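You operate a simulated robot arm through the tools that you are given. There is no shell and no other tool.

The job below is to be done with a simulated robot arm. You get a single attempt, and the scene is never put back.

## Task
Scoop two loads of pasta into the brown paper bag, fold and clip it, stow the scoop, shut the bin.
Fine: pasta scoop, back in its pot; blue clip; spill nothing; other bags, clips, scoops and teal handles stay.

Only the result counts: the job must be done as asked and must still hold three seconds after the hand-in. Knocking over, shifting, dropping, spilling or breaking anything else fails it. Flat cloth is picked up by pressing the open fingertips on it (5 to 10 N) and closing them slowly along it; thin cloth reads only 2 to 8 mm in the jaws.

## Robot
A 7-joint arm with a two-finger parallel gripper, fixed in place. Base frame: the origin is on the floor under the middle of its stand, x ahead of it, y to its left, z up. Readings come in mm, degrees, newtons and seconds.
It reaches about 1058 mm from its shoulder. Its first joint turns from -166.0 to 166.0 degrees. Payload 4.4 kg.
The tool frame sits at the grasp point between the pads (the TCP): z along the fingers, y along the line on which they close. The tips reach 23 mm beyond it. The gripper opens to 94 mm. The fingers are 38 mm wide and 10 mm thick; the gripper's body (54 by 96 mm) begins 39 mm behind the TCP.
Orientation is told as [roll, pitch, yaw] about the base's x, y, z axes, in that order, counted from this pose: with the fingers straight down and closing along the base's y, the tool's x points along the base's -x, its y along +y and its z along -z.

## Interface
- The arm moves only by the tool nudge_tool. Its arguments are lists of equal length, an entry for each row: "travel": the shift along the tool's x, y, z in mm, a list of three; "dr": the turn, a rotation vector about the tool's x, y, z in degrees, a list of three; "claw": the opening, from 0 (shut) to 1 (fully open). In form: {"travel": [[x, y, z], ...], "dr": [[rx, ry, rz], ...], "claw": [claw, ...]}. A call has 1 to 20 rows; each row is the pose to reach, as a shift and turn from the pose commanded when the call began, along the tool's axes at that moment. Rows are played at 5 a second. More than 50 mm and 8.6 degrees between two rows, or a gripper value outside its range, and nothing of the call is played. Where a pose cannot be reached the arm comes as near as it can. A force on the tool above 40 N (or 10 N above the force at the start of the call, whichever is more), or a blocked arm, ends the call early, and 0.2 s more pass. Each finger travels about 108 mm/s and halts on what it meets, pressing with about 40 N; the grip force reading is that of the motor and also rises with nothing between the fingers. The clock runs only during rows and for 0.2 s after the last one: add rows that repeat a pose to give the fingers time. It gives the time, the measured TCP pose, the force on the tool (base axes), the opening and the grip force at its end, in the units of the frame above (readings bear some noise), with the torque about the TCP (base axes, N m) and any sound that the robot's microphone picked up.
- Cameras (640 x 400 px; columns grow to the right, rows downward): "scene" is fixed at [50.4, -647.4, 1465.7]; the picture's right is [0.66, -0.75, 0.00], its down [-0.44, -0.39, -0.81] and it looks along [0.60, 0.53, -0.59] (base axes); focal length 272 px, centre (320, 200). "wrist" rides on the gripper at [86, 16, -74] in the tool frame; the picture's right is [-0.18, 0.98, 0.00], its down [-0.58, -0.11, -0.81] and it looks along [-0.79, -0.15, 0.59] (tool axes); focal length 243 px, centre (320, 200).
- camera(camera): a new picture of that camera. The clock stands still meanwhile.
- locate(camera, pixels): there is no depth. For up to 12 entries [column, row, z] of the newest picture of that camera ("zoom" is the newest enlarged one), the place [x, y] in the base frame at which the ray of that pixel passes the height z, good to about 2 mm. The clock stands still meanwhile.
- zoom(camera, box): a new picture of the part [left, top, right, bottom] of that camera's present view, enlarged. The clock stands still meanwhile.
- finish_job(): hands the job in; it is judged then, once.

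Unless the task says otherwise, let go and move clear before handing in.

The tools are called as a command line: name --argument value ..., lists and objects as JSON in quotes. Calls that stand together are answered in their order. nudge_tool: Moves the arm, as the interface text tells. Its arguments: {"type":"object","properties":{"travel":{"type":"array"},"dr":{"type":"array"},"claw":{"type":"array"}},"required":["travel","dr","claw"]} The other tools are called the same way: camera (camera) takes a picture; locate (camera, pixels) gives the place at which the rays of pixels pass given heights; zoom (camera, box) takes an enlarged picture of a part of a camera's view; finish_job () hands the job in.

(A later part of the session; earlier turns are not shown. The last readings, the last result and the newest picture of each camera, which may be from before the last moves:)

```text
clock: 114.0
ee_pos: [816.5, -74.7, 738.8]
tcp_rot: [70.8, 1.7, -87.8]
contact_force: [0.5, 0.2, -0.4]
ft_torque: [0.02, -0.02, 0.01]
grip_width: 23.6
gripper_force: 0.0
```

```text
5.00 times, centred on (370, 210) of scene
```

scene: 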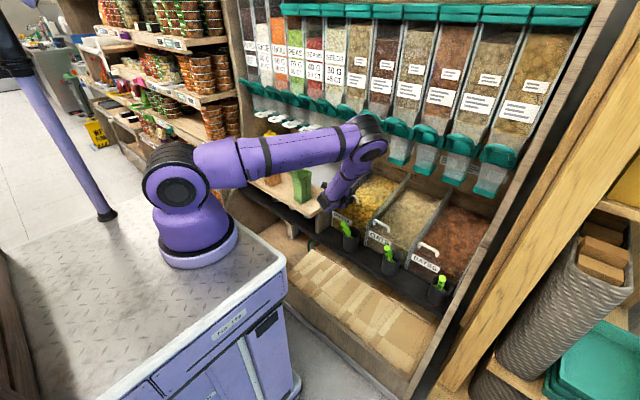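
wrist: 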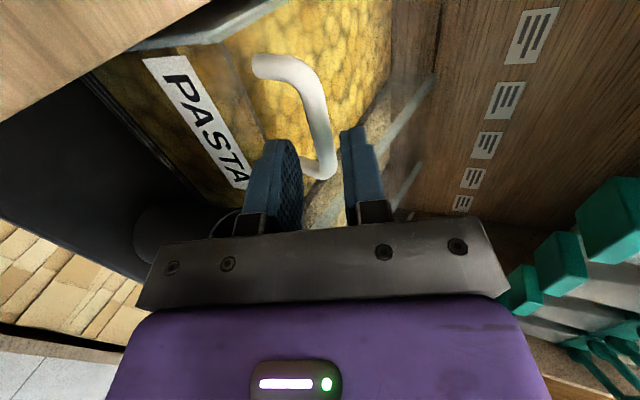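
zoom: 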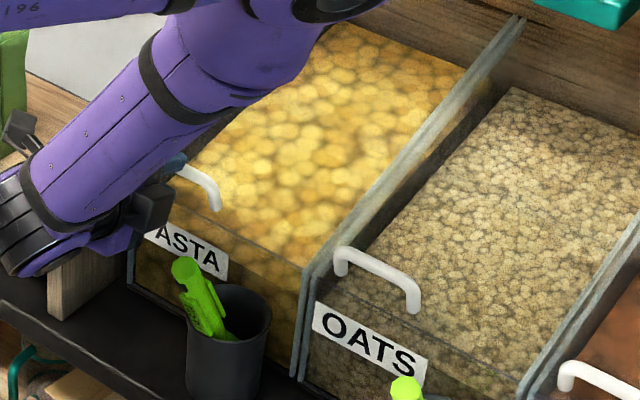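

Released with no residual force; the lid stays at the front stop with its handle aligned like the oats lid's. I'll rise and back away, then go look at the bag and clips.

nudge_tool --travel '[[0, 28, -25], [2, 56, -50], [4, 84, -75], [6, 100, -100], [8, 113.7, -126], [8, 113.7, -126]]' --dr '[[0, 0, 0], [0, 0, 0], [0, 0, 0], [0, 0, 0], [0, 0, 0], [0, 0, 0]]' --claw '[0.25, 0.25, 0.25, 0.25, 0.25, 0.25]'

camera --camera "scene"

zoom --camera "scene" --box '[320, 170, 420, 250]'

```text
clock: 115.4
ee_pos: [734.6, -73.4, 887.6]
tcp_rot: [70.8, 1.8, -87.9]
contact_force: [0.7, -0.2, 0.5]
ft_torque: [0.0, 0.0, 0.02]
grip_width: 23.2
gripper_force: 0.0
```

```text
taken
```

scene: 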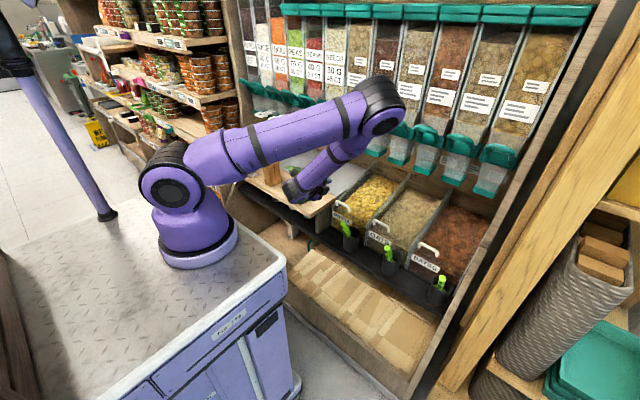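

```text
5.00 times, centred on (370, 210) of scene
```

zoom: 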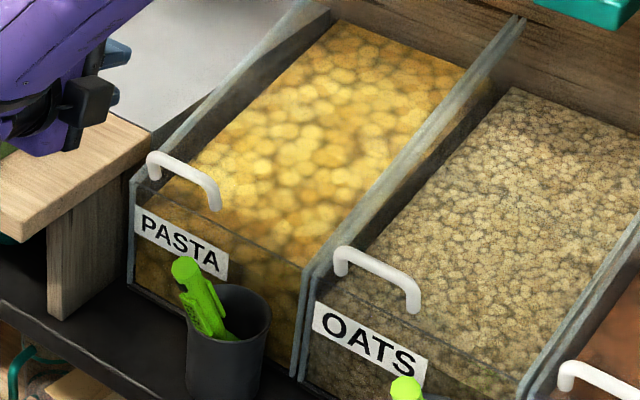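

The pasta lid now matches the closed oats lid. I'll swing the tool to vertical and rise, ready to inspect the bag and clips.

nudge_tool --travel '[[0.5, 4, -10], [1, 8, -20], [1.5, 12, -30], [2, 16, -40], [2.5, 20, -50], [3, 24, -60], [3.5, 27, -70], [4, 30, -80], [4, 31.8, -90.5], [4, 31.8, -90.5]]' --dr '[[7.8, 0, 0], [15.6, 0, 0], [23.4, 0, 0], [31.2, 0, 0], [39, 0, 0], [46.8, 0, 0], [54.6, 0, 0], [62.4, 0, 0], [70.5, 0, 0], [70.5, 0, 0]]' --claw '[0.25, 0.3, 0.5, 0.7, 0.9, 1, 1, 1, 1, 1]'

camera --camera "scene"

```text
clock: 117.6
ee_pos: [657.8, -73.8, 949.6]
tcp_rot: [0.3, 1.8, -87.7]
contact_force: [-0.2, 0.4, -1.2]
ft_torque: [-0.05, 0.04, 0.0]
grip_width: 94.2
gripper_force: 0.0
```

```text
taken
```

scene: 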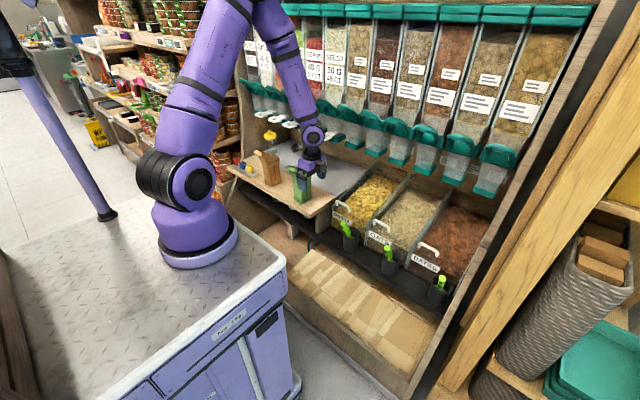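

Vertical now. I'll rotate back to yaw 0 and move to y≈330, in front of the brown bag, at safe height.

nudge_tool --travel '[[30, -10, -2], [64, -20, -4], [98, -31.8, -6], [132, -31.8, -8], [166, -31.8, -10], [200, -31.8, -10], [234, -31.8, -10], [268, -31.8, -10], [302, -31.8, -10], [336, -31.8, -10], [371, -31.8, -10], [405.6, -31.8, -10], [405.6, -31.8, -10]]' --dr '[[0, 0, -7], [0, 0, -14.5], [0, 0, -22], [0, 0, -29.5], [0, 0, -37], [0, 0, -44.5], [0, 0, -52], [0, 0, -59.5], [0, 0, -67], [0, 0, -74.5], [0, 0, -82], [0, 0, -88], [0, 0, -88]]' --claw '[1, 1, 1, 1, 1, 1, 1, 1, 1, 1, 1, 1, 1]'

camera --camera "wrist"

camera --camera "scene"

```text
clock: 120.4
ee_pos: [612.4, 328.1, 970.5]
tcp_rot: [1.8, -0.2, 0.3]
contact_force: [-0.2, 0.5, -0.7]
ft_torque: [0.03, 0.01, 0.0]
grip_width: 94.0
gripper_force: 0.1
```

```text
taken
```

wrist: 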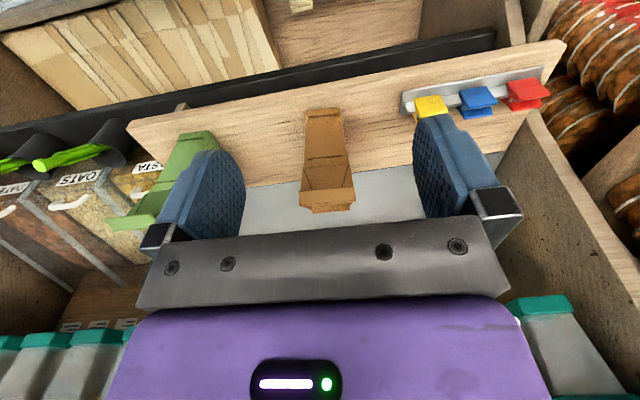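

```text
taken
```

scene: 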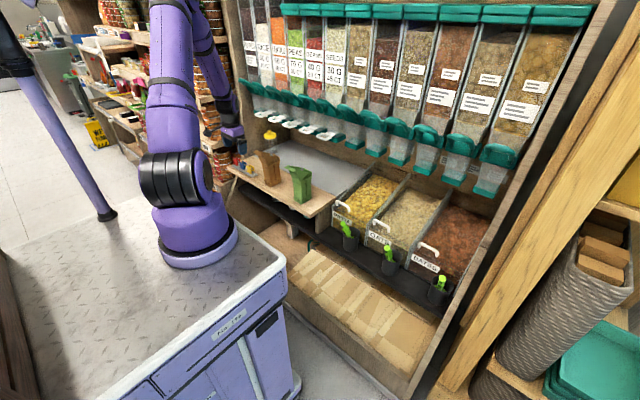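

Both cameras have a clear view now. I'll zoom on the bag and the clips from each.

zoom --camera "wrist" --box '[270, 95, 390, 225]'

zoom --camera "wrist" --box '[390, 50, 570, 140]'

zoom --camera "scene" --box '[248, 140, 298, 192]'

zoom --camera "scene" --box '[228, 148, 268, 182]'

```text
3.08 times, centred on (330, 160) of wrist
```

zoom: 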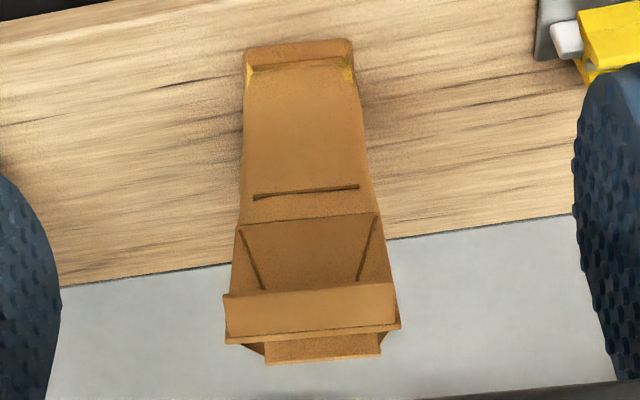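

```text
3.56 times, centred on (480, 95) of wrist
```

zoom: 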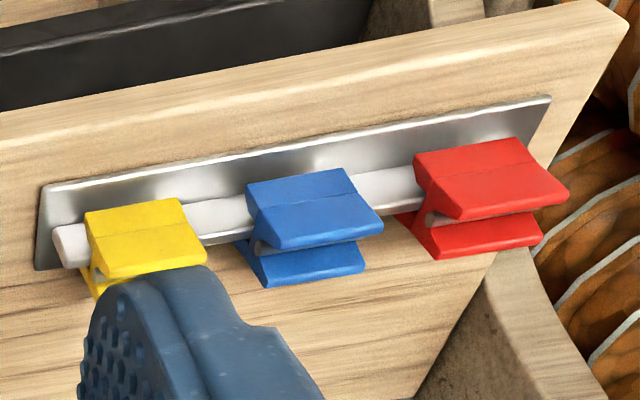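

```text
7.69 times, centred on (273, 166) of scene
```

zoom: 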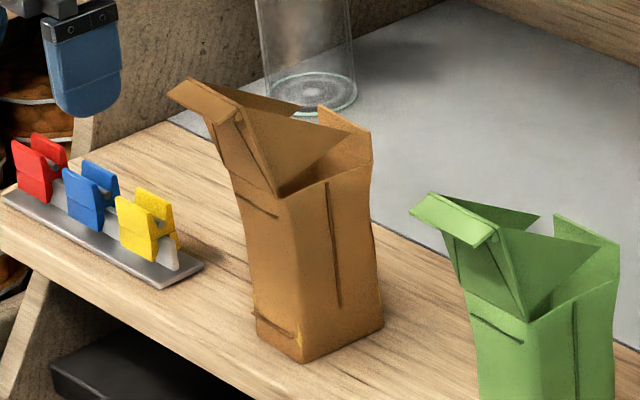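

```text
11.76 times, centred on (248, 165) of scene
```

zoom: 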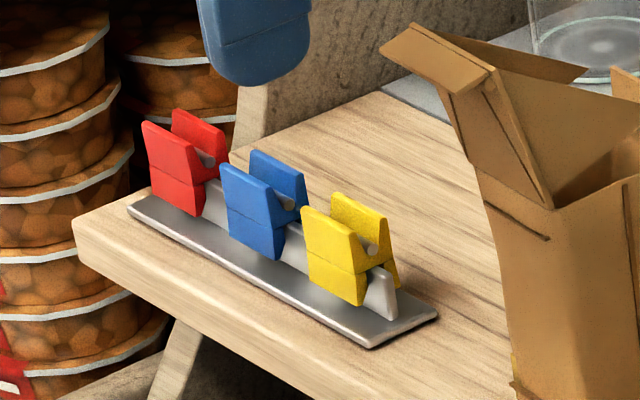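

I can see how the bag closes: the front flap (with an end lip) folds over the mouth so the lip meets the back stub, and the clips are clothespin-style, straddling a rail. I'll triangulate the flap, lip and stub from both cameras.

locate --camera "wrist" --pixels '[[299.1, 190.9, 900], [353.4, 187, 900], [300.1, 204.8, 890], [356, 200.6, 890], [312.1, 212.6, 850], [349.5, 210.4, 850], [303.3, 169.1, 830], [348.8, 163.9, 830], [299.1, 190.9, 880], [300.1, 204.8, 910], [312.1, 212.6, 870], [303.3, 169.1, 850]]'

locate --camera "scene" --pixels '[[253.2, 152.1, 900], [260.7, 156.3, 900], [256.1, 150.1, 890], [263, 154, 890], [272.8, 153.9, 850], [279.8, 157.2, 850], [267.4, 165, 830], [276.9, 156.5, 850], [253.2, 152.1, 880], [256.1, 150.1, 910], [272.8, 153.9, 870], [267.4, 165, 850]]'

```text
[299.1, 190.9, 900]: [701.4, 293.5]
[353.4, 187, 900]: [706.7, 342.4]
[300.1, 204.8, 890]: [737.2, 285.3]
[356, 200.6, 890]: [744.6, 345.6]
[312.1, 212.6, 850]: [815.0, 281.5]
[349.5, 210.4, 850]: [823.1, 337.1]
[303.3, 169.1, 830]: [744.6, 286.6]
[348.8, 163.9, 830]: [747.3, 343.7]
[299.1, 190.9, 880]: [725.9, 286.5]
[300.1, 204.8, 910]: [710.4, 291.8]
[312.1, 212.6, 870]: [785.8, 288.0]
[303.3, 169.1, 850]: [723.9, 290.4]
```

```text
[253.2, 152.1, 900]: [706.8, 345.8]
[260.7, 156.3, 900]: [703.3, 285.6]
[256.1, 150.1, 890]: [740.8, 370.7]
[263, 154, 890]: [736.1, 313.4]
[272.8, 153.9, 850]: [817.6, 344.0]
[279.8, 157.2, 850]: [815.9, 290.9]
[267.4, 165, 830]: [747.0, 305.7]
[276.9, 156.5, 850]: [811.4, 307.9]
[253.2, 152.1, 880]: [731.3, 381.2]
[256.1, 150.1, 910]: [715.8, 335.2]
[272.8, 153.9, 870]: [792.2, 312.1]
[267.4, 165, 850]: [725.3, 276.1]
```

Flap hinge is around (736,837), lip edge at (704,900), back stub top at (815,854). Now I'll locate the blue clip, the rail and the side partition.

locate --camera "scene" --pixels '[[243.3, 162.9, 740], [243.3, 162.9, 750], [243.1, 169.2, 710], [243.1, 169.2, 720], [239.7, 161.7, 745], [246.5, 165.5, 745], [242.5, 161, 745], [231.5, 165.3, 707], [252.5, 177.5, 707], [257.8, 174.8, 707]]'

locate --camera "wrist" --pixels '[[475, 98, 740], [475, 98, 750], [462, 101, 745], [493.5, 97, 745], [477, 117, 740], [400, 103, 707], [402, 124, 707], [544, 77, 707], [527, 115, 705], [560, 48, 705]]'

zoom --camera "wrist" --box '[440, 65, 520, 135]'

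```text
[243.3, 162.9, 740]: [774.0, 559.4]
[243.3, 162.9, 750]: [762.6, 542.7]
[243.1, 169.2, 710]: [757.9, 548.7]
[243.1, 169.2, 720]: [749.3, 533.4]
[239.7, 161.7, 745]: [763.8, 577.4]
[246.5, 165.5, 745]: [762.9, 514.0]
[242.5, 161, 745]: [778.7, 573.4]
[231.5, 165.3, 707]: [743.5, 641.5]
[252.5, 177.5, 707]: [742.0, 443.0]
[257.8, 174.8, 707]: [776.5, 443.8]
```

```text
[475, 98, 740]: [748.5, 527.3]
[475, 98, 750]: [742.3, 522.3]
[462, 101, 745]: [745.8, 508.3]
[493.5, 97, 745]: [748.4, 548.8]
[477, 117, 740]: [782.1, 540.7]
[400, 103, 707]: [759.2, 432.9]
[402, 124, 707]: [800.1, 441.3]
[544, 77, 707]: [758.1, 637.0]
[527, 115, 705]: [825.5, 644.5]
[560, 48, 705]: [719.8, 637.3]
```

```text
5.71 times, centred on (480, 100) of wrist
```

zoom: 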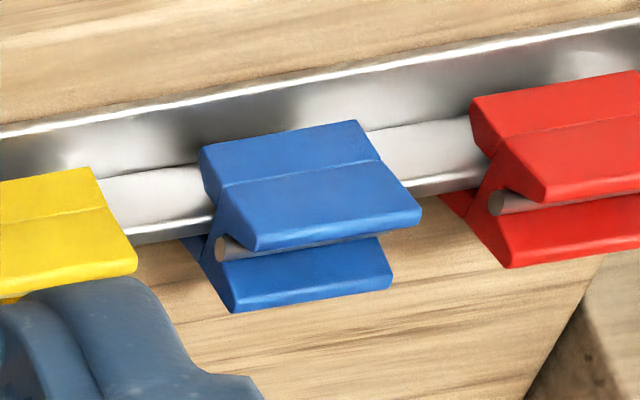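

I'll refine the blue clip's two wing tops and jaw bottom from both views.

locate --camera "scene" --pixels '[[242.06, 163.1, 740], [242.06, 163.1, 760], [244.4, 161.8, 740], [244.4, 161.8, 760], [242.6, 169.3, 705], [242.6, 169.3, 725]]'

locate --camera "wrist" --pixels '[[483.3, 105.25, 740], [483.3, 105.25, 760], [478.6, 117, 740], [478.6, 117, 760], [472.7, 88.6, 705], [472.7, 88.6, 725], [469.2, 108.75, 750], [497.5, 101.75, 750], [464.6, 119.3, 750], [492.6, 114.9, 750]]'

```text
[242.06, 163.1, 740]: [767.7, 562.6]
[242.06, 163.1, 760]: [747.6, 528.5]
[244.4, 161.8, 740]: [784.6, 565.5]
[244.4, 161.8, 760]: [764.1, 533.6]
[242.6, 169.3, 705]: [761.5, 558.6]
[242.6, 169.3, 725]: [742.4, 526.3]
```

```text
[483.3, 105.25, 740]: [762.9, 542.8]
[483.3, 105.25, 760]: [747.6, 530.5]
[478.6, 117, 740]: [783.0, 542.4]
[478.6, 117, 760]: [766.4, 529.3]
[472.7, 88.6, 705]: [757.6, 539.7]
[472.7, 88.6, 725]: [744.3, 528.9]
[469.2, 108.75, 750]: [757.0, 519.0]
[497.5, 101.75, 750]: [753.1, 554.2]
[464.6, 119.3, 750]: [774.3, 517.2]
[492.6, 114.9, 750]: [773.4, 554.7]
```

Blue clip: wings' tops at z≈759, x≈749–766, y≈514–552 (centre ≈(757,532)); the partition is at y≈640, so I'll use yaw +90 (camera on the −y side). I'll level the tool and turn to yaw +90 with closed fingers for pushing the flap.

nudge_tool --travel '[[0, 0, 0]]' --dr '[[1.8, 0, 0]]' --claw '[0.8]'

nudge_tool --travel '[[0, 0, 0], [0, 0, 0], [0, 0, 0], [0, 0, 0], [0, 0, 0], [0, 0, 0], [0, 0, 0], [0, 0, 0], [0, 0, 0], [0, 0, 0], [0, 0, 0], [0, 0, 0]]' --dr '[[0, 0, -8], [0, 0, -16], [0, 0, -24], [0, 0, -32], [0, 0, -40], [0, 0, -48], [0, 0, -56], [0, 0, -64], [0, 0, -72], [0, 0, -80], [0, 0, -88], [0, 0, -90]]' --claw '[0.7, 0.5, 0.3, 0.1, 0, 0, 0, 0, 0, 0, 0, 0]'

camera --camera "wrist"

camera --camera "scene"

```text
clock: 120.8
ee_pos: [612.8, 327.5, 971.1]
tcp_rot: [0.0, -0.3, 0.2]
contact_force: [0.1, 0.7, 1.2]
ft_torque: [0.01, 0.06, 0.01]
grip_width: 75.1
gripper_force: 0.1
```

```text
clock: 123.4
ee_pos: [612.2, 330.0, 969.6]
tcp_rot: [-0.2, 0.0, 90.3]
contact_force: [-1.3, -0.2, -0.1]
ft_torque: [0.01, -0.03, -0.01]
grip_width: 0.0
gripper_force: 39.9
```

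```text
taken
```

wrist: 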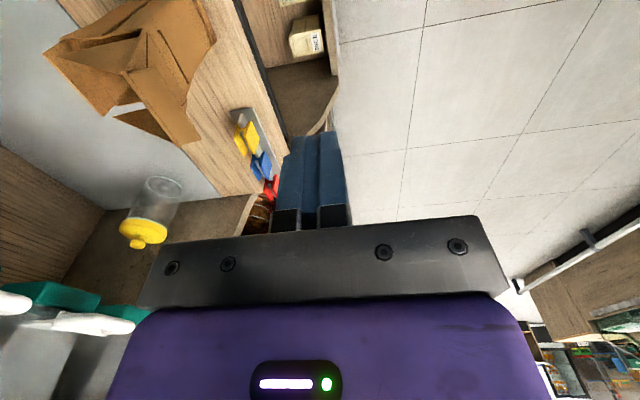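

```text
taken
```

scene: 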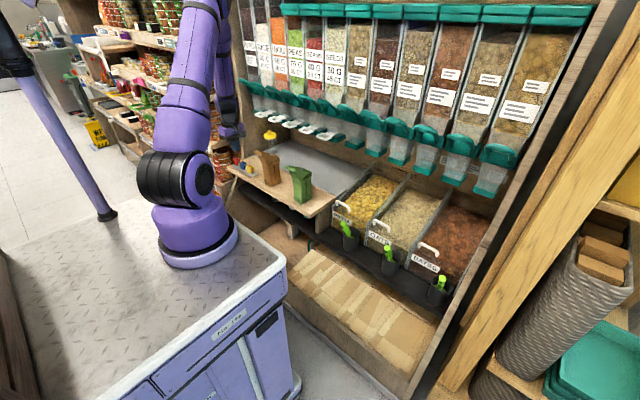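

This view shows the bag from its −y side in profile. I'll zoom in to understand the flap and ear geometry.

zoom --camera "wrist" --box '[30, 0, 220, 150]'

```text
2.67 times, centred on (125, 75) of wrist
```

zoom: 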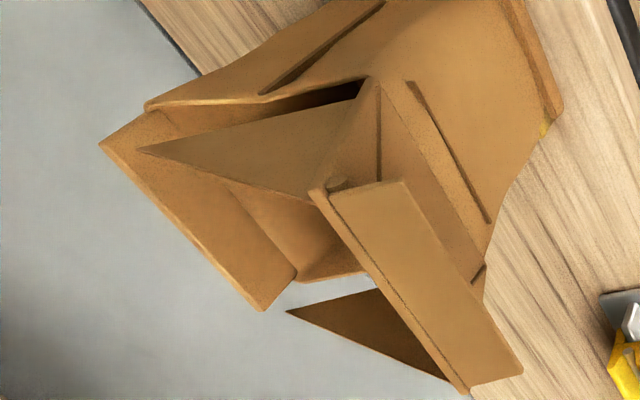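

There's a small pin at the lip's end, so the lip is hinged to the flap too. I'll bring the closed fingertips to just in front of the lip at z≈885 and begin pushing gently toward +x.

nudge_tool --travel '[[5, -12, 16], [10, -28, 32], [14, -45, 50], [14, -68, 62], [14, -68, 62]]' --dr '[[0, 0, 0], [0, 0, 0], [0, 0, 0], [0, 0, 0], [0, 0, 0]]' --claw '[0, 0, 0, 0, 0]'

camera --camera "wrist"

zoom --camera "scene" --box '[235, 115, 315, 195]'

```text
clock: 124.6
ee_pos: [680.8, 315.8, 908.9]
tcp_rot: [-0.2, 0.0, 90.1]
contact_force: [-0.1, -0.1, -0.4]
ft_torque: [-0.01, 0.05, 0.01]
grip_width: 0.0
gripper_force: 40.1
```

```text
taken
```

wrist: 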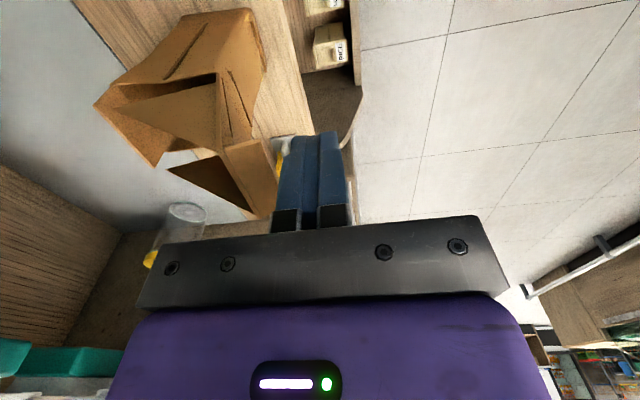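

```text
5.00 times, centred on (275, 155) of scene
```

zoom: 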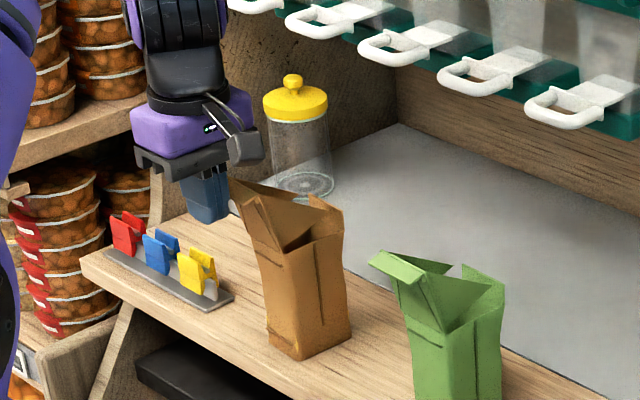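

The fingers are right behind the lip, with a clear scene view. I'll push +x in small steps (25 mm) and watch how the flap responds.

nudge_tool --travel '[[0, -5, 0], [0, -10, 0], [0, -15, 0], [0, -20, 0], [0, -25, 0]]' --dr '[[0, 0, 0], [0, 0, 0], [0, 0, 0], [0, 0, 0], [0, 0, 0]]' --claw '[0, 0, 0, 0, 0]'

camera --camera "wrist"

zoom --camera "scene" --box '[240, 125, 310, 195]'

```text
clock: 125.8
ee_pos: [705.0, 314.3, 908.3]
tcp_rot: [-0.2, 0.0, 90.1]
contact_force: [-0.9, 0.3, -1.1]
ft_torque: [-0.03, 0.0, -0.04]
grip_width: 0.2
gripper_force: 39.4
```

```text
taken
```

wrist: 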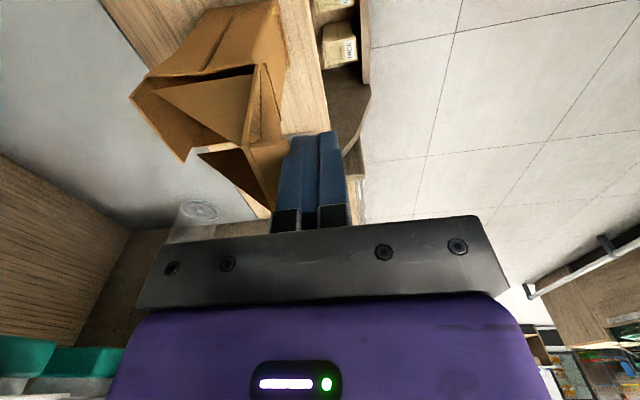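

```text
5.71 times, centred on (275, 160) of scene
```

zoom: 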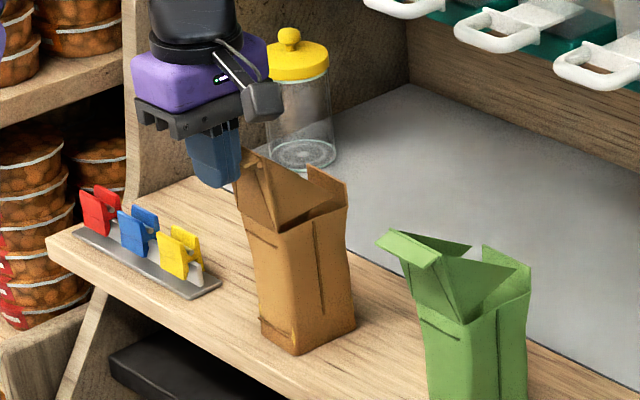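

The flap is swinging with under 1 N. I'll keep pushing, another 30 mm, keeping the same height.

nudge_tool --travel '[[0, -6, 0], [0, -12, 0], [0, -18, 0], [0, -24, 0], [0, -30, 0]]' --dr '[[0, 0, 0], [0, 0, 0], [0, 0, 0], [0, 0, 0], [0, 0, 0]]' --claw '[0, 0, 0, 0, 0]'

camera --camera "wrist"

zoom --camera "scene" --box '[240, 125, 310, 195]'

```text
clock: 127.0
ee_pos: [735.8, 315.7, 908.3]
tcp_rot: [-0.1, 0.0, 90.1]
contact_force: [-0.4, -0.2, 0.3]
ft_torque: [-0.04, 0.03, 0.01]
grip_width: 0.3
gripper_force: 40.6
```

```text
taken
```

wrist: 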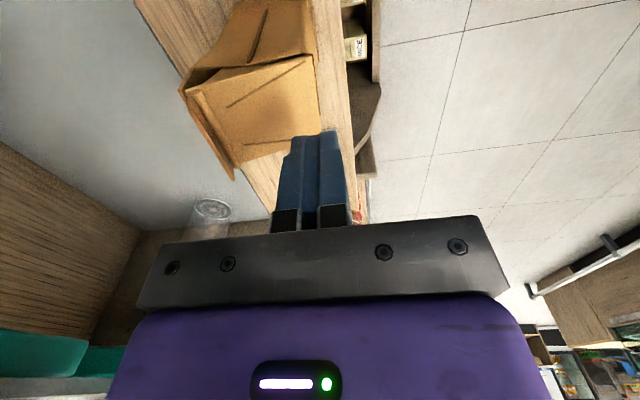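

```text
5.71 times, centred on (275, 160) of scene
```

zoom: 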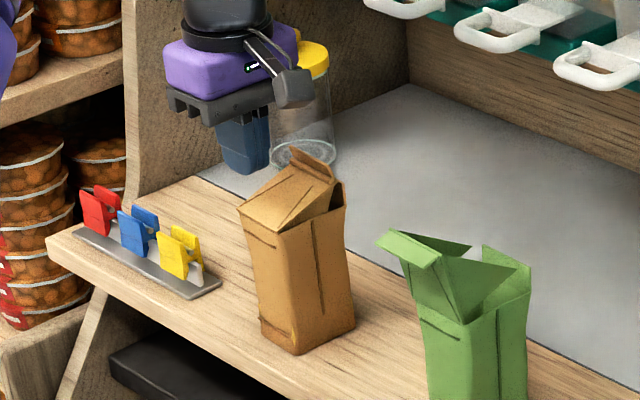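

The flap has swung over and the lip now stands next to the back stub. I'll zoom in to see the state closely.

zoom --camera "scene" --box '[255, 140, 295, 175]'

zoom --camera "wrist" --box '[160, 0, 340, 190]'

```text
11.43 times, centred on (275, 158) of scene
```

zoom: 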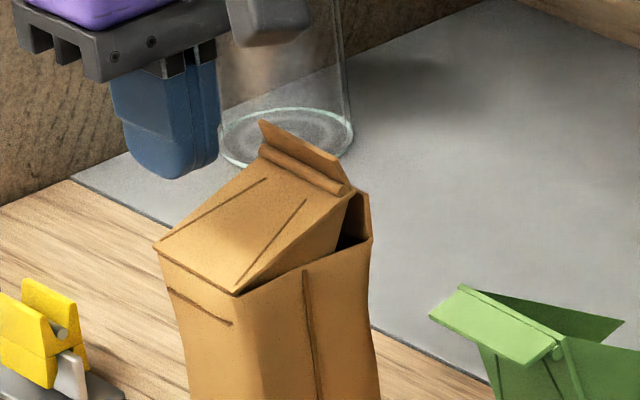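

```text
2.11 times, centred on (250, 95) of wrist
```

zoom: 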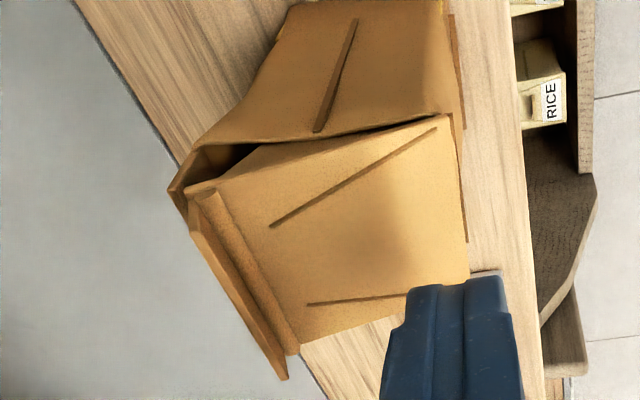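

The flap stays over the mouth by itself, with the lip standing beside the stub. I'll triangulate the lip, ridge and stub to see how the clip should go on.

locate --camera "scene" --pixels '[[269.7, 151.2, 870], [269.7, 151.2, 890], [277.8, 157.1, 870], [277.8, 157.1, 850], [269.9, 153.6, 850], [269.9, 153.6, 870], [277.2, 157.7, 850], [277.2, 157.7, 870], [279.4, 157.6, 850], [260.9, 162, 840], [267.8, 166.3, 840]]'

locate --camera "wrist" --pixels '[[188.3, 97.4, 850], [188.3, 97.4, 870], [233.4, 180.5, 870], [233.4, 180.5, 890], [195.4, 92.6, 850], [195.4, 92.6, 870], [239, 167, 850], [239, 167, 870], [177.8, 89.3, 850], [177.8, 89.3, 860], [311, 55, 840], [321, 128, 840]]'

```text
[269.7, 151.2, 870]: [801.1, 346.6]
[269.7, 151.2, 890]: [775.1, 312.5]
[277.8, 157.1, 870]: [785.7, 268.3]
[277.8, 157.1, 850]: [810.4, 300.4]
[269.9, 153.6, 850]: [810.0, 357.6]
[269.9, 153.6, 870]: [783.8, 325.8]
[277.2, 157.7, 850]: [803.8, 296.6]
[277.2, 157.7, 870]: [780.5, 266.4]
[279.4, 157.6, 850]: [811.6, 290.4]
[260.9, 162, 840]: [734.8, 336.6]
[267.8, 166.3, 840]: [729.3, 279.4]
```

```text
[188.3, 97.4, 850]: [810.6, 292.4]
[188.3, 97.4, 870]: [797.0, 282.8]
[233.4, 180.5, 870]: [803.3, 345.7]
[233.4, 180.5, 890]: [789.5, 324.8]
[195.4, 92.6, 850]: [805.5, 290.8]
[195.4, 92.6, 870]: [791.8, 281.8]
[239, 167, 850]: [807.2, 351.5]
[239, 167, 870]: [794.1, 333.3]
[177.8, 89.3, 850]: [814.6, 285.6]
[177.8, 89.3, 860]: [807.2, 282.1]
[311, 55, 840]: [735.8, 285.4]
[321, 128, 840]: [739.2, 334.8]
```

The lip stands at about (802, z 857–870) and the stub top is at (812,852), so the flap is folded at ~14°. I'll back the fingers away to see whether it stays and look from another angle.

nudge_tool --travel '[[0, 15, -10], [0, 30, -25], [0, 45, -45], [0, 45, -60], [0, 45, -60]]' --dr '[[0, 0, 0], [0, 0, 0], [0, 0, 0], [0, 0, 0], [0, 0, 0]]' --claw '[0, 0, 0, 0, 0]'

zoom --camera "wrist" --box '[60, 0, 260, 160]'

zoom --camera "scene" --box '[255, 140, 295, 190]'

```text
clock: 128.2
ee_pos: [690.7, 314.9, 968.7]
tcp_rot: [-0.2, 0.0, 90.1]
contact_force: [0.2, -1.5, -0.6]
ft_torque: [0.0, 0.0, -0.06]
grip_width: 0.1
gripper_force: 40.0
```

```text
2.50 times, centred on (160, 80) of wrist
```

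zoom: 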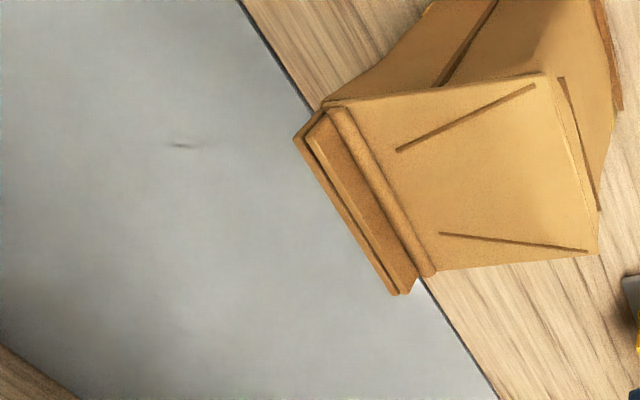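

```text
8.00 times, centred on (275, 165) of scene
```

zoom: 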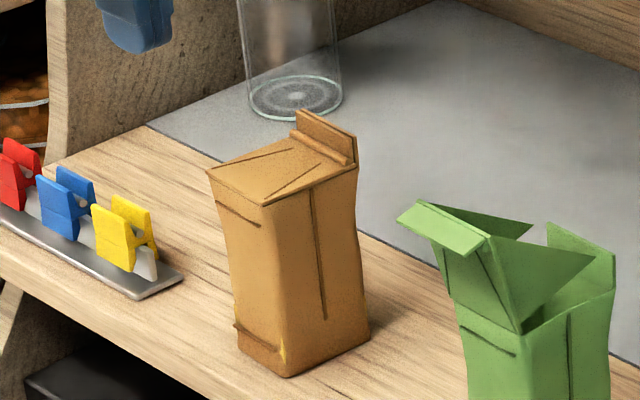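

The flap has settled fully closed: the lip and back stub now stand together as one upright fin along the back edge, ready to be clipped. I'll zoom in and locate the fin.

zoom --camera "wrist" --box '[140, 35, 220, 125]'

zoom --camera "scene" --box '[262, 148, 287, 168]'

camera --camera "wrist"

```text
4.44 times, centred on (180, 80) of wrist
```

zoom: 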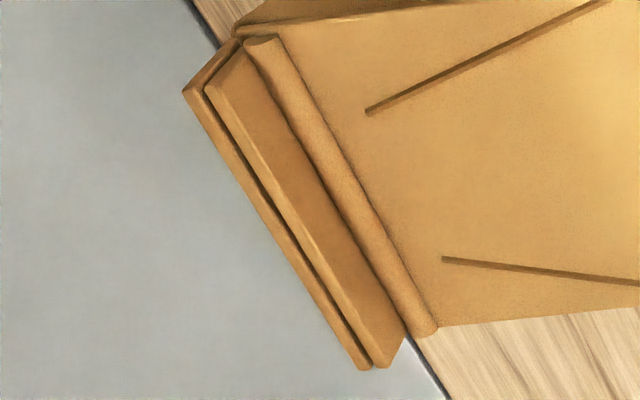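

```text
16.00 times, centred on (274, 158) of scene
```

zoom: 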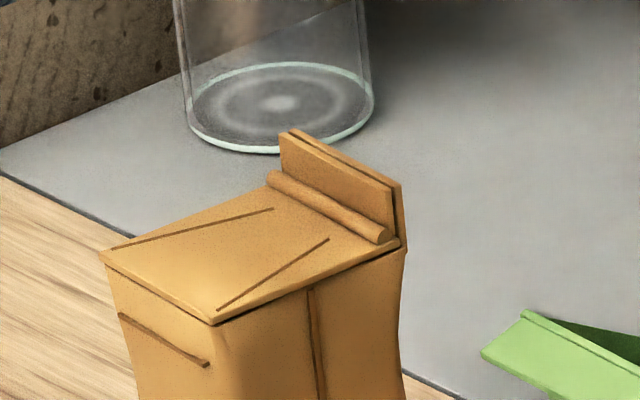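

```text
taken
```

wrist: 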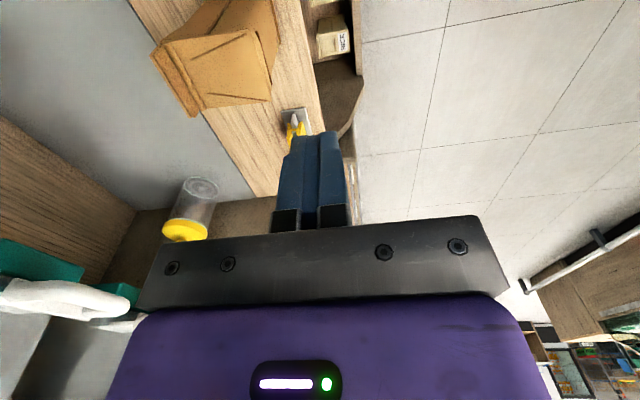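

The lip and stub now form a tight double fin. I'll locate its top edge ends and the pin line in both cameras.

locate --camera "scene" --pixels '[[271.8, 153.7, 850], [271.8, 153.7, 860], [278.9, 157, 850], [278.9, 157, 860], [270.9, 156.4, 835], [270.9, 156.4, 845], [278.4, 160.5, 835], [278.4, 160.5, 845]]'

locate --camera "wrist" --pixels '[[152, 55, 850], [152, 55, 860], [191.3, 117.4, 850], [191.3, 117.4, 860], [167, 44.5, 835], [167, 44.5, 845], [204.5, 108, 835], [204.5, 108, 845]]'

```text
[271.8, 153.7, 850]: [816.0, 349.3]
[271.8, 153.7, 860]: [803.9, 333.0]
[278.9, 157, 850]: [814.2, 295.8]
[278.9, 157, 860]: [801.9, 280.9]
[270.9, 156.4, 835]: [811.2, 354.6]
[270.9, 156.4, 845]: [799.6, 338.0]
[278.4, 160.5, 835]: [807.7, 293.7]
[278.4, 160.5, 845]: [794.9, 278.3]
```

```text
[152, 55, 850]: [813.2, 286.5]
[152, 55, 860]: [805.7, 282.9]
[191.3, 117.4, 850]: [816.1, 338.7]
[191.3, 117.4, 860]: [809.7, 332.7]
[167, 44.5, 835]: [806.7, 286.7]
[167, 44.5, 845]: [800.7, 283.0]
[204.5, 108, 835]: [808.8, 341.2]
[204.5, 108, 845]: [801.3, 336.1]
```

The fin is at x≈806, y 283–333, top z≈859, with the hinge pin at z≈844. Now for the blue clip: I'll move above it with open fingers (closing along x) for a close look.

nudge_tool --travel '[[-36, -11, 5], [-72, -22, 12], [-108, -33, 22], [-144, -44, 35], [-180, -55, 50], [-217, -66, 68], [-217, -66, 68]]' --dr '[[0, 0, 0], [0, 0, 0], [0, 0, 0], [0, 0, 0], [0, 0, 0], [0, 0, 0], [0, 0, 0]]' --claw '[0, 0.2, 0.4, 0.6, 0.8, 1, 1]'

camera --camera "wrist"

zoom --camera "scene" --box '[220, 130, 290, 190]'

```text
clock: 129.8
ee_pos: [755.4, 532.5, 900.5]
tcp_rot: [-0.3, 0.1, 90.2]
contact_force: [-0.1, -0.4, 0.1]
ft_torque: [0.0, -0.04, -0.03]
grip_width: 94.0
gripper_force: 0.0
```

```text
taken
```

wrist: 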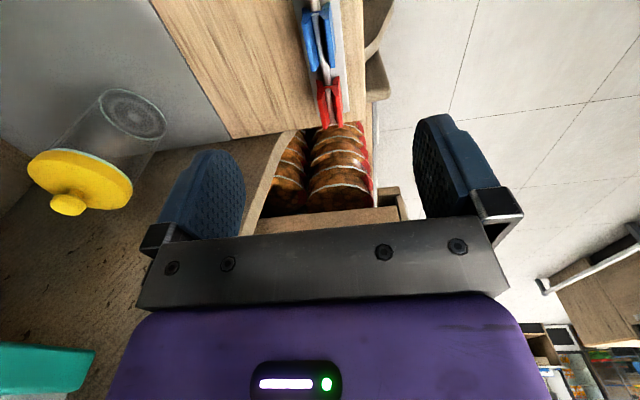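

```text
6.67 times, centred on (255, 160) of scene
```

zoom: 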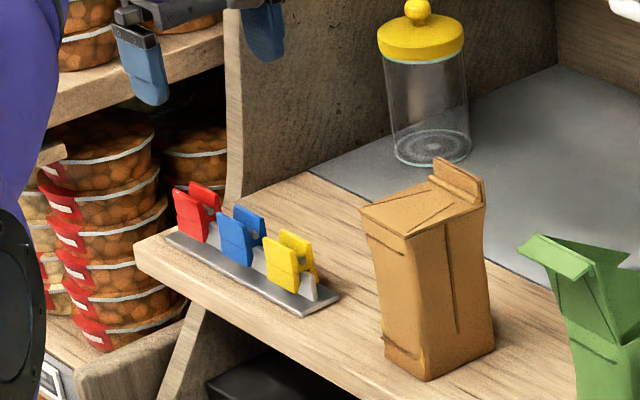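

The clip's end profile is visible at (320,40). I'll zoom in on it.

zoom --camera "wrist" --box '[280, 0, 380, 130]'

zoom --camera "wrist" --box '[295, 0, 345, 80]'

```text
3.08 times, centred on (330, 65) of wrist
```

zoom: 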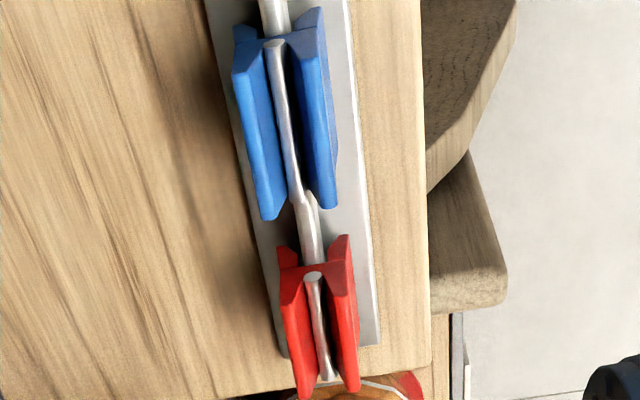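

```text
5.00 times, centred on (320, 40) of wrist
```

zoom: 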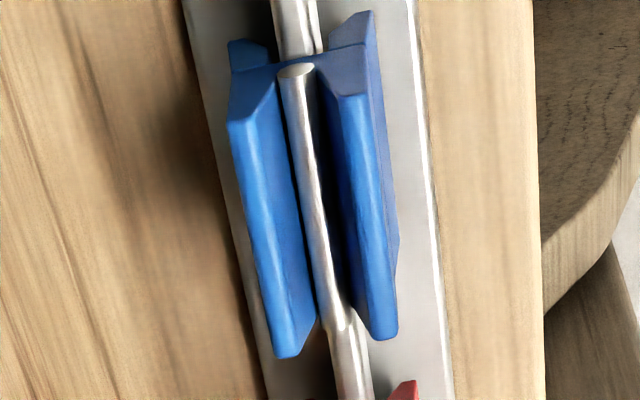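

The clip is centred at about (754.5,531), 23 mm across its wing tops, aligned with y. I'll lower so the fingertips overlap the wings (tips at z≈746).

nudge_tool --travel '[[0.5, 0.3, 25], [1, 0.6, 50], [1.5, 0.9, 75], [1.5, 0.9, 98], [1.5, 0.9, 116], [1.5, 0.9, 131.5], [1.5, 0.9, 131.5]]' --dr '[[0, 0, 0], [0, 0, 0], [0, 0, 0], [0, 0, 0], [0, 0, 0], [0, 0, 0], [0, 0, 0]]' --claw '[1, 1, 0.9, 0.8, 0.7, 0.6, 0.6]'

camera --camera "wrist"

zoom --camera "scene" --box '[225, 145, 275, 185]'

```text
clock: 131.4
ee_pos: [754.9, 531.2, 768.6]
tcp_rot: [-0.2, 0.0, 90.2]
contact_force: [0.3, 0.3, -1.2]
ft_torque: [0.01, -0.02, -0.03]
grip_width: 56.5
gripper_force: 0.1
```

```text
taken
```

wrist: 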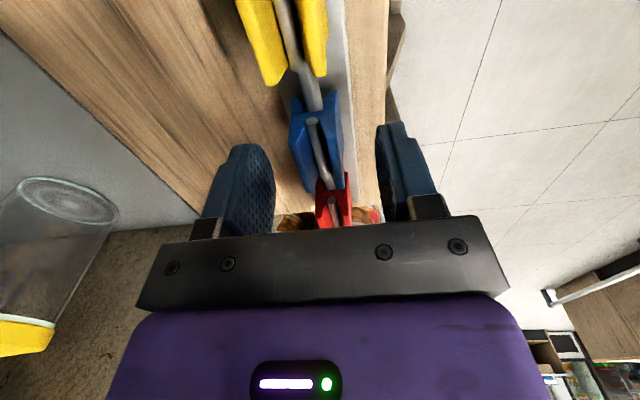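

```text
10.00 times, centred on (250, 165) of scene
```

zoom: 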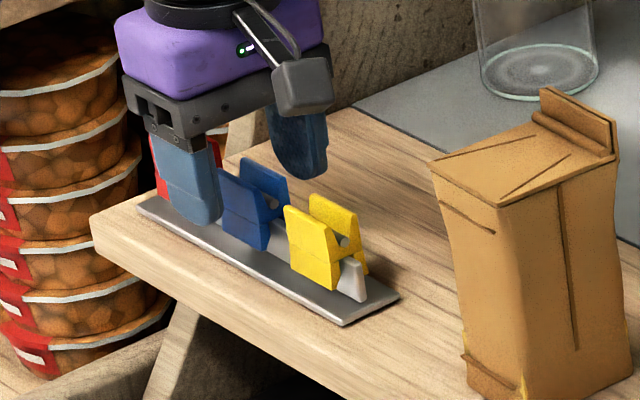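

I'll zoom on the wrist view to check the clip's position relative to the fingers along y.

zoom --camera "wrist" --box '[260, 80, 380, 210]'

```text
3.08 times, centred on (320, 145) of wrist
```

zoom: 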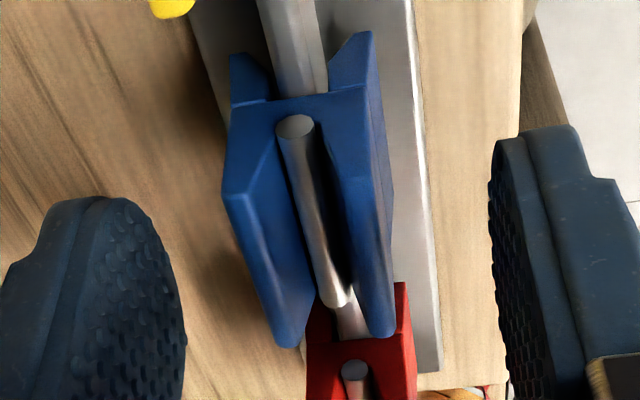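

The clip is well centred between the pads (within ~2 mm). I'll close gradually onto the wings.

nudge_tool --travel '[[0, 0, 0], [0, 0, 0], [0, 0, 0], [0, 0, 0], [0, 0, 0], [0, 0, 0], [0, 0, 0], [0, 0, 0], [0, 0, 0], [0, 0, 0]]' --dr '[[0, 0, 0], [0, 0, 0], [0, 0, 0], [0, 0, 0], [0, 0, 0], [0, 0, 0], [0, 0, 0], [0, 0, 0], [0, 0, 0], [0, 0, 0]]' --claw '[0.5, 0.4, 0.3, 0.27, 0.24, 0.21, 0.18, 0.15, 0.12, 0.1]'

camera --camera "wrist"

zoom --camera "scene" --box '[225, 145, 275, 185]'

```text
clock: 133.6
ee_pos: [755.3, 530.1, 770.0]
tcp_rot: [-0.3, 0.0, 90.1]
contact_force: [-0.6, 0.2, 0.8]
ft_torque: [0.0, 0.02, -0.01]
grip_width: 20.3
gripper_force: 39.9
```

```text
taken
```

wrist: 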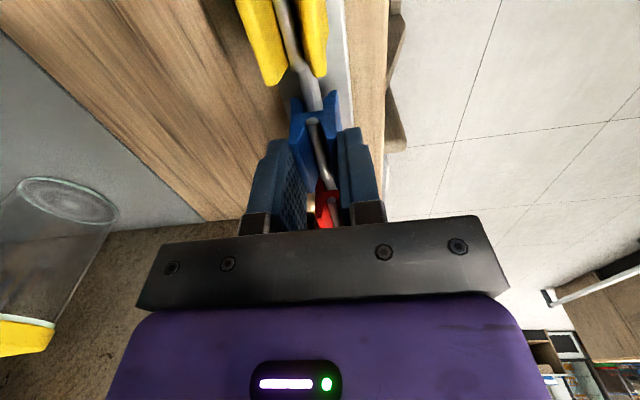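

```text
10.00 times, centred on (250, 165) of scene
```

zoom: 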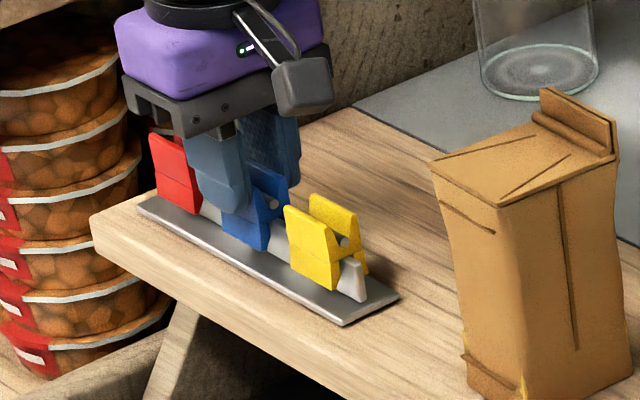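

Gripped at 20.3 mm with 40 N. I'll zoom in to see how the fingers sit on the wings.

zoom --camera "wrist" --box '[260, 80, 380, 210]'

zoom --camera "scene" --box '[236, 152, 256, 174]'

```text
3.08 times, centred on (320, 145) of wrist
```

zoom: 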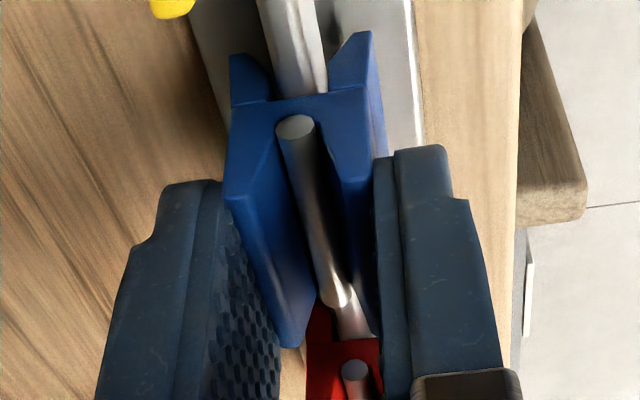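

```text
16.00 times, centred on (246, 163) of scene
```

zoom: 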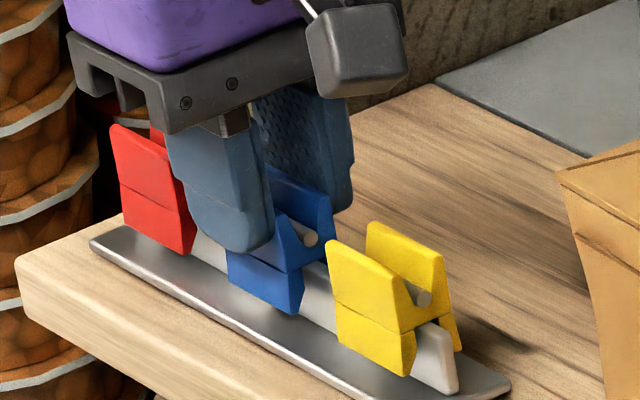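

The fingers sit about 6–8 mm toward +y of the clip's centre. I'll reopen a little, shift −y by 6 mm, and grip again fully.

nudge_tool --travel '[[0, 0, 0], [0, 0, 0], [3, 0, 0], [6, 0, 1], [6, 0, 1], [6, 0, 1], [6, 0, 1], [6, 0, 1], [6, 0, 1], [6, 0, 1]]' --dr '[[0, 0, 0], [0, 0, 0], [0, 0, 0], [0, 0, 0], [0, 0, 0], [0, 0, 0], [0, 0, 0], [0, 0, 0], [0, 0, 0], [0, 0, 0]]' --claw '[0.28, 0.33, 0.33, 0.33, 0.28, 0.22, 0.16, 0.1, 0.05, 0]'

zoom --camera "wrist" --box '[260, 80, 380, 210]'

zoom --camera "scene" --box '[236, 152, 256, 174]'

```text
clock: 135.8
ee_pos: [755.8, 524.9, 768.7]
tcp_rot: [-0.1, 0.1, 90.2]
contact_force: [-0.3, 0.6, 0.0]
ft_torque: [-0.03, 0.01, 0.0]
grip_width: 19.7
gripper_force: 40.4
```

```text
3.08 times, centred on (320, 145) of wrist
```

zoom: 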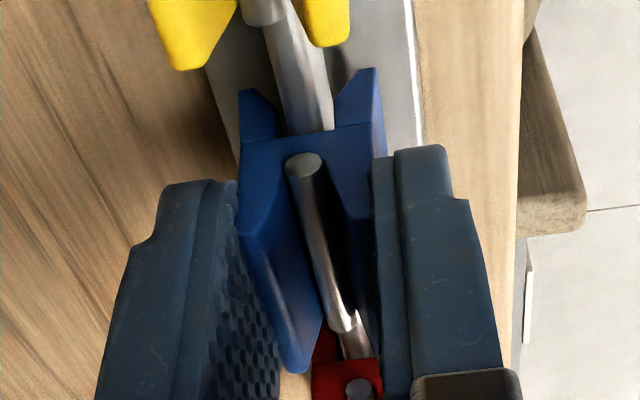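

```text
16.00 times, centred on (246, 163) of scene
```

zoom: 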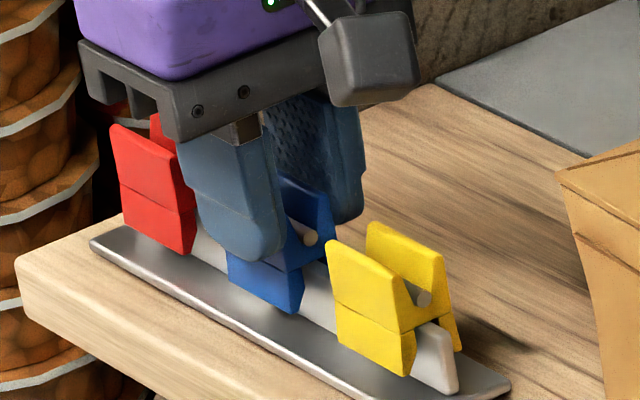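

Well centred now (19.7 mm). I'll lift gently and check the force and whether the clip comes free of the rail.

nudge_tool --travel '[[0, 0, -2], [0, 0, -5], [0, 0, -8], [0, 0, -8]]' --dr '[[0, 0, 0], [0, 0, 0], [0, 0, 0], [0, 0, 0]]' --claw '[0, 0, 0, 0]'

zoom --camera "scene" --box '[236, 152, 256, 174]'

```text
clock: 136.8
ee_pos: [754.5, 525.2, 776.1]
tcp_rot: [-0.3, 0.0, 90.2]
contact_force: [0.3, -0.2, -0.8]
ft_torque: [0.01, 0.0, 0.01]
grip_width: 19.6
gripper_force: 39.9
```

```text
16.00 times, centred on (246, 163) of scene
```

zoom: 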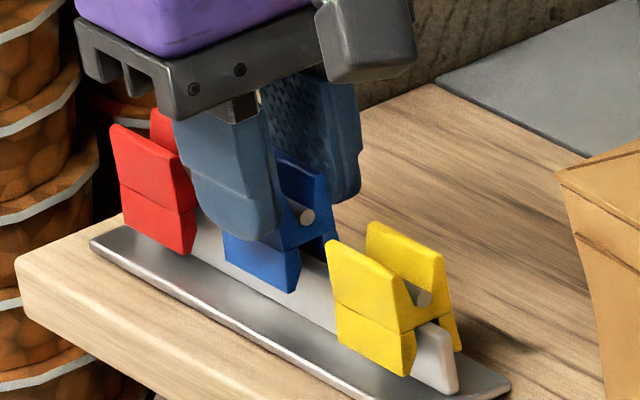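

The clip comes up with no resistance (force ≈0). Before carrying it to the bag, I'll lift it higher and check the clearance to the white dispenser handles that overhang the bag's back edge.

nudge_tool --travel '[[0, 0, -25], [0, 0, -55], [0, 0, -90], [0, 0, -125], [0, 0, -155], [0, 0, -155]]' --dr '[[0, 0, 0], [0, 0, 0], [0, 0, 0], [0, 0, 0], [0, 0, 0], [0, 0, 0]]' --claw '[0, 0, 0, 0, 0, 0]'

camera --camera "scene"

zoom --camera "scene" --box '[225, 100, 345, 175]'

camera --camera "wrist"

```text
clock: 138.2
ee_pos: [755.3, 523.8, 931.9]
tcp_rot: [-0.2, 0.0, 90.2]
contact_force: [0.6, -0.5, -0.8]
ft_torque: [-0.01, 0.0, -0.02]
grip_width: 20.1
gripper_force: 39.7
```

```text
taken
```

scene: 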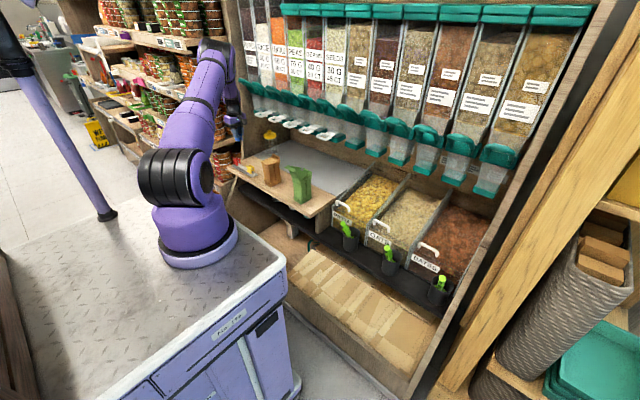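

```text
5.33 times, centred on (285, 138) of scene
```

zoom: 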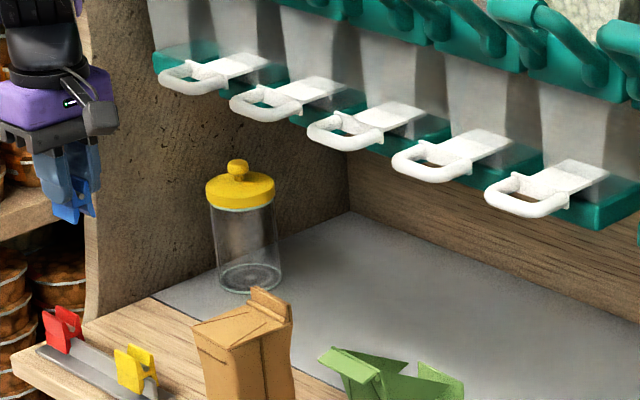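

```text
taken
```

wrist: 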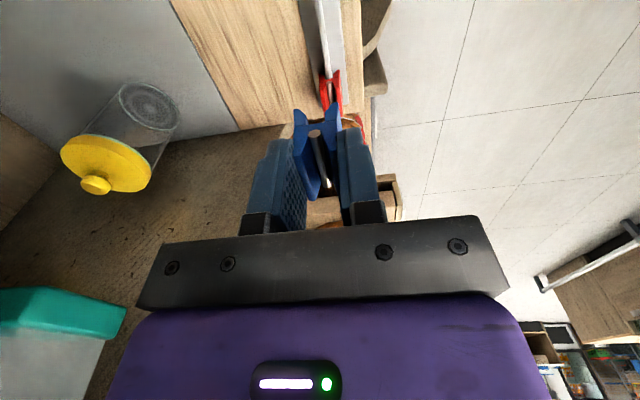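

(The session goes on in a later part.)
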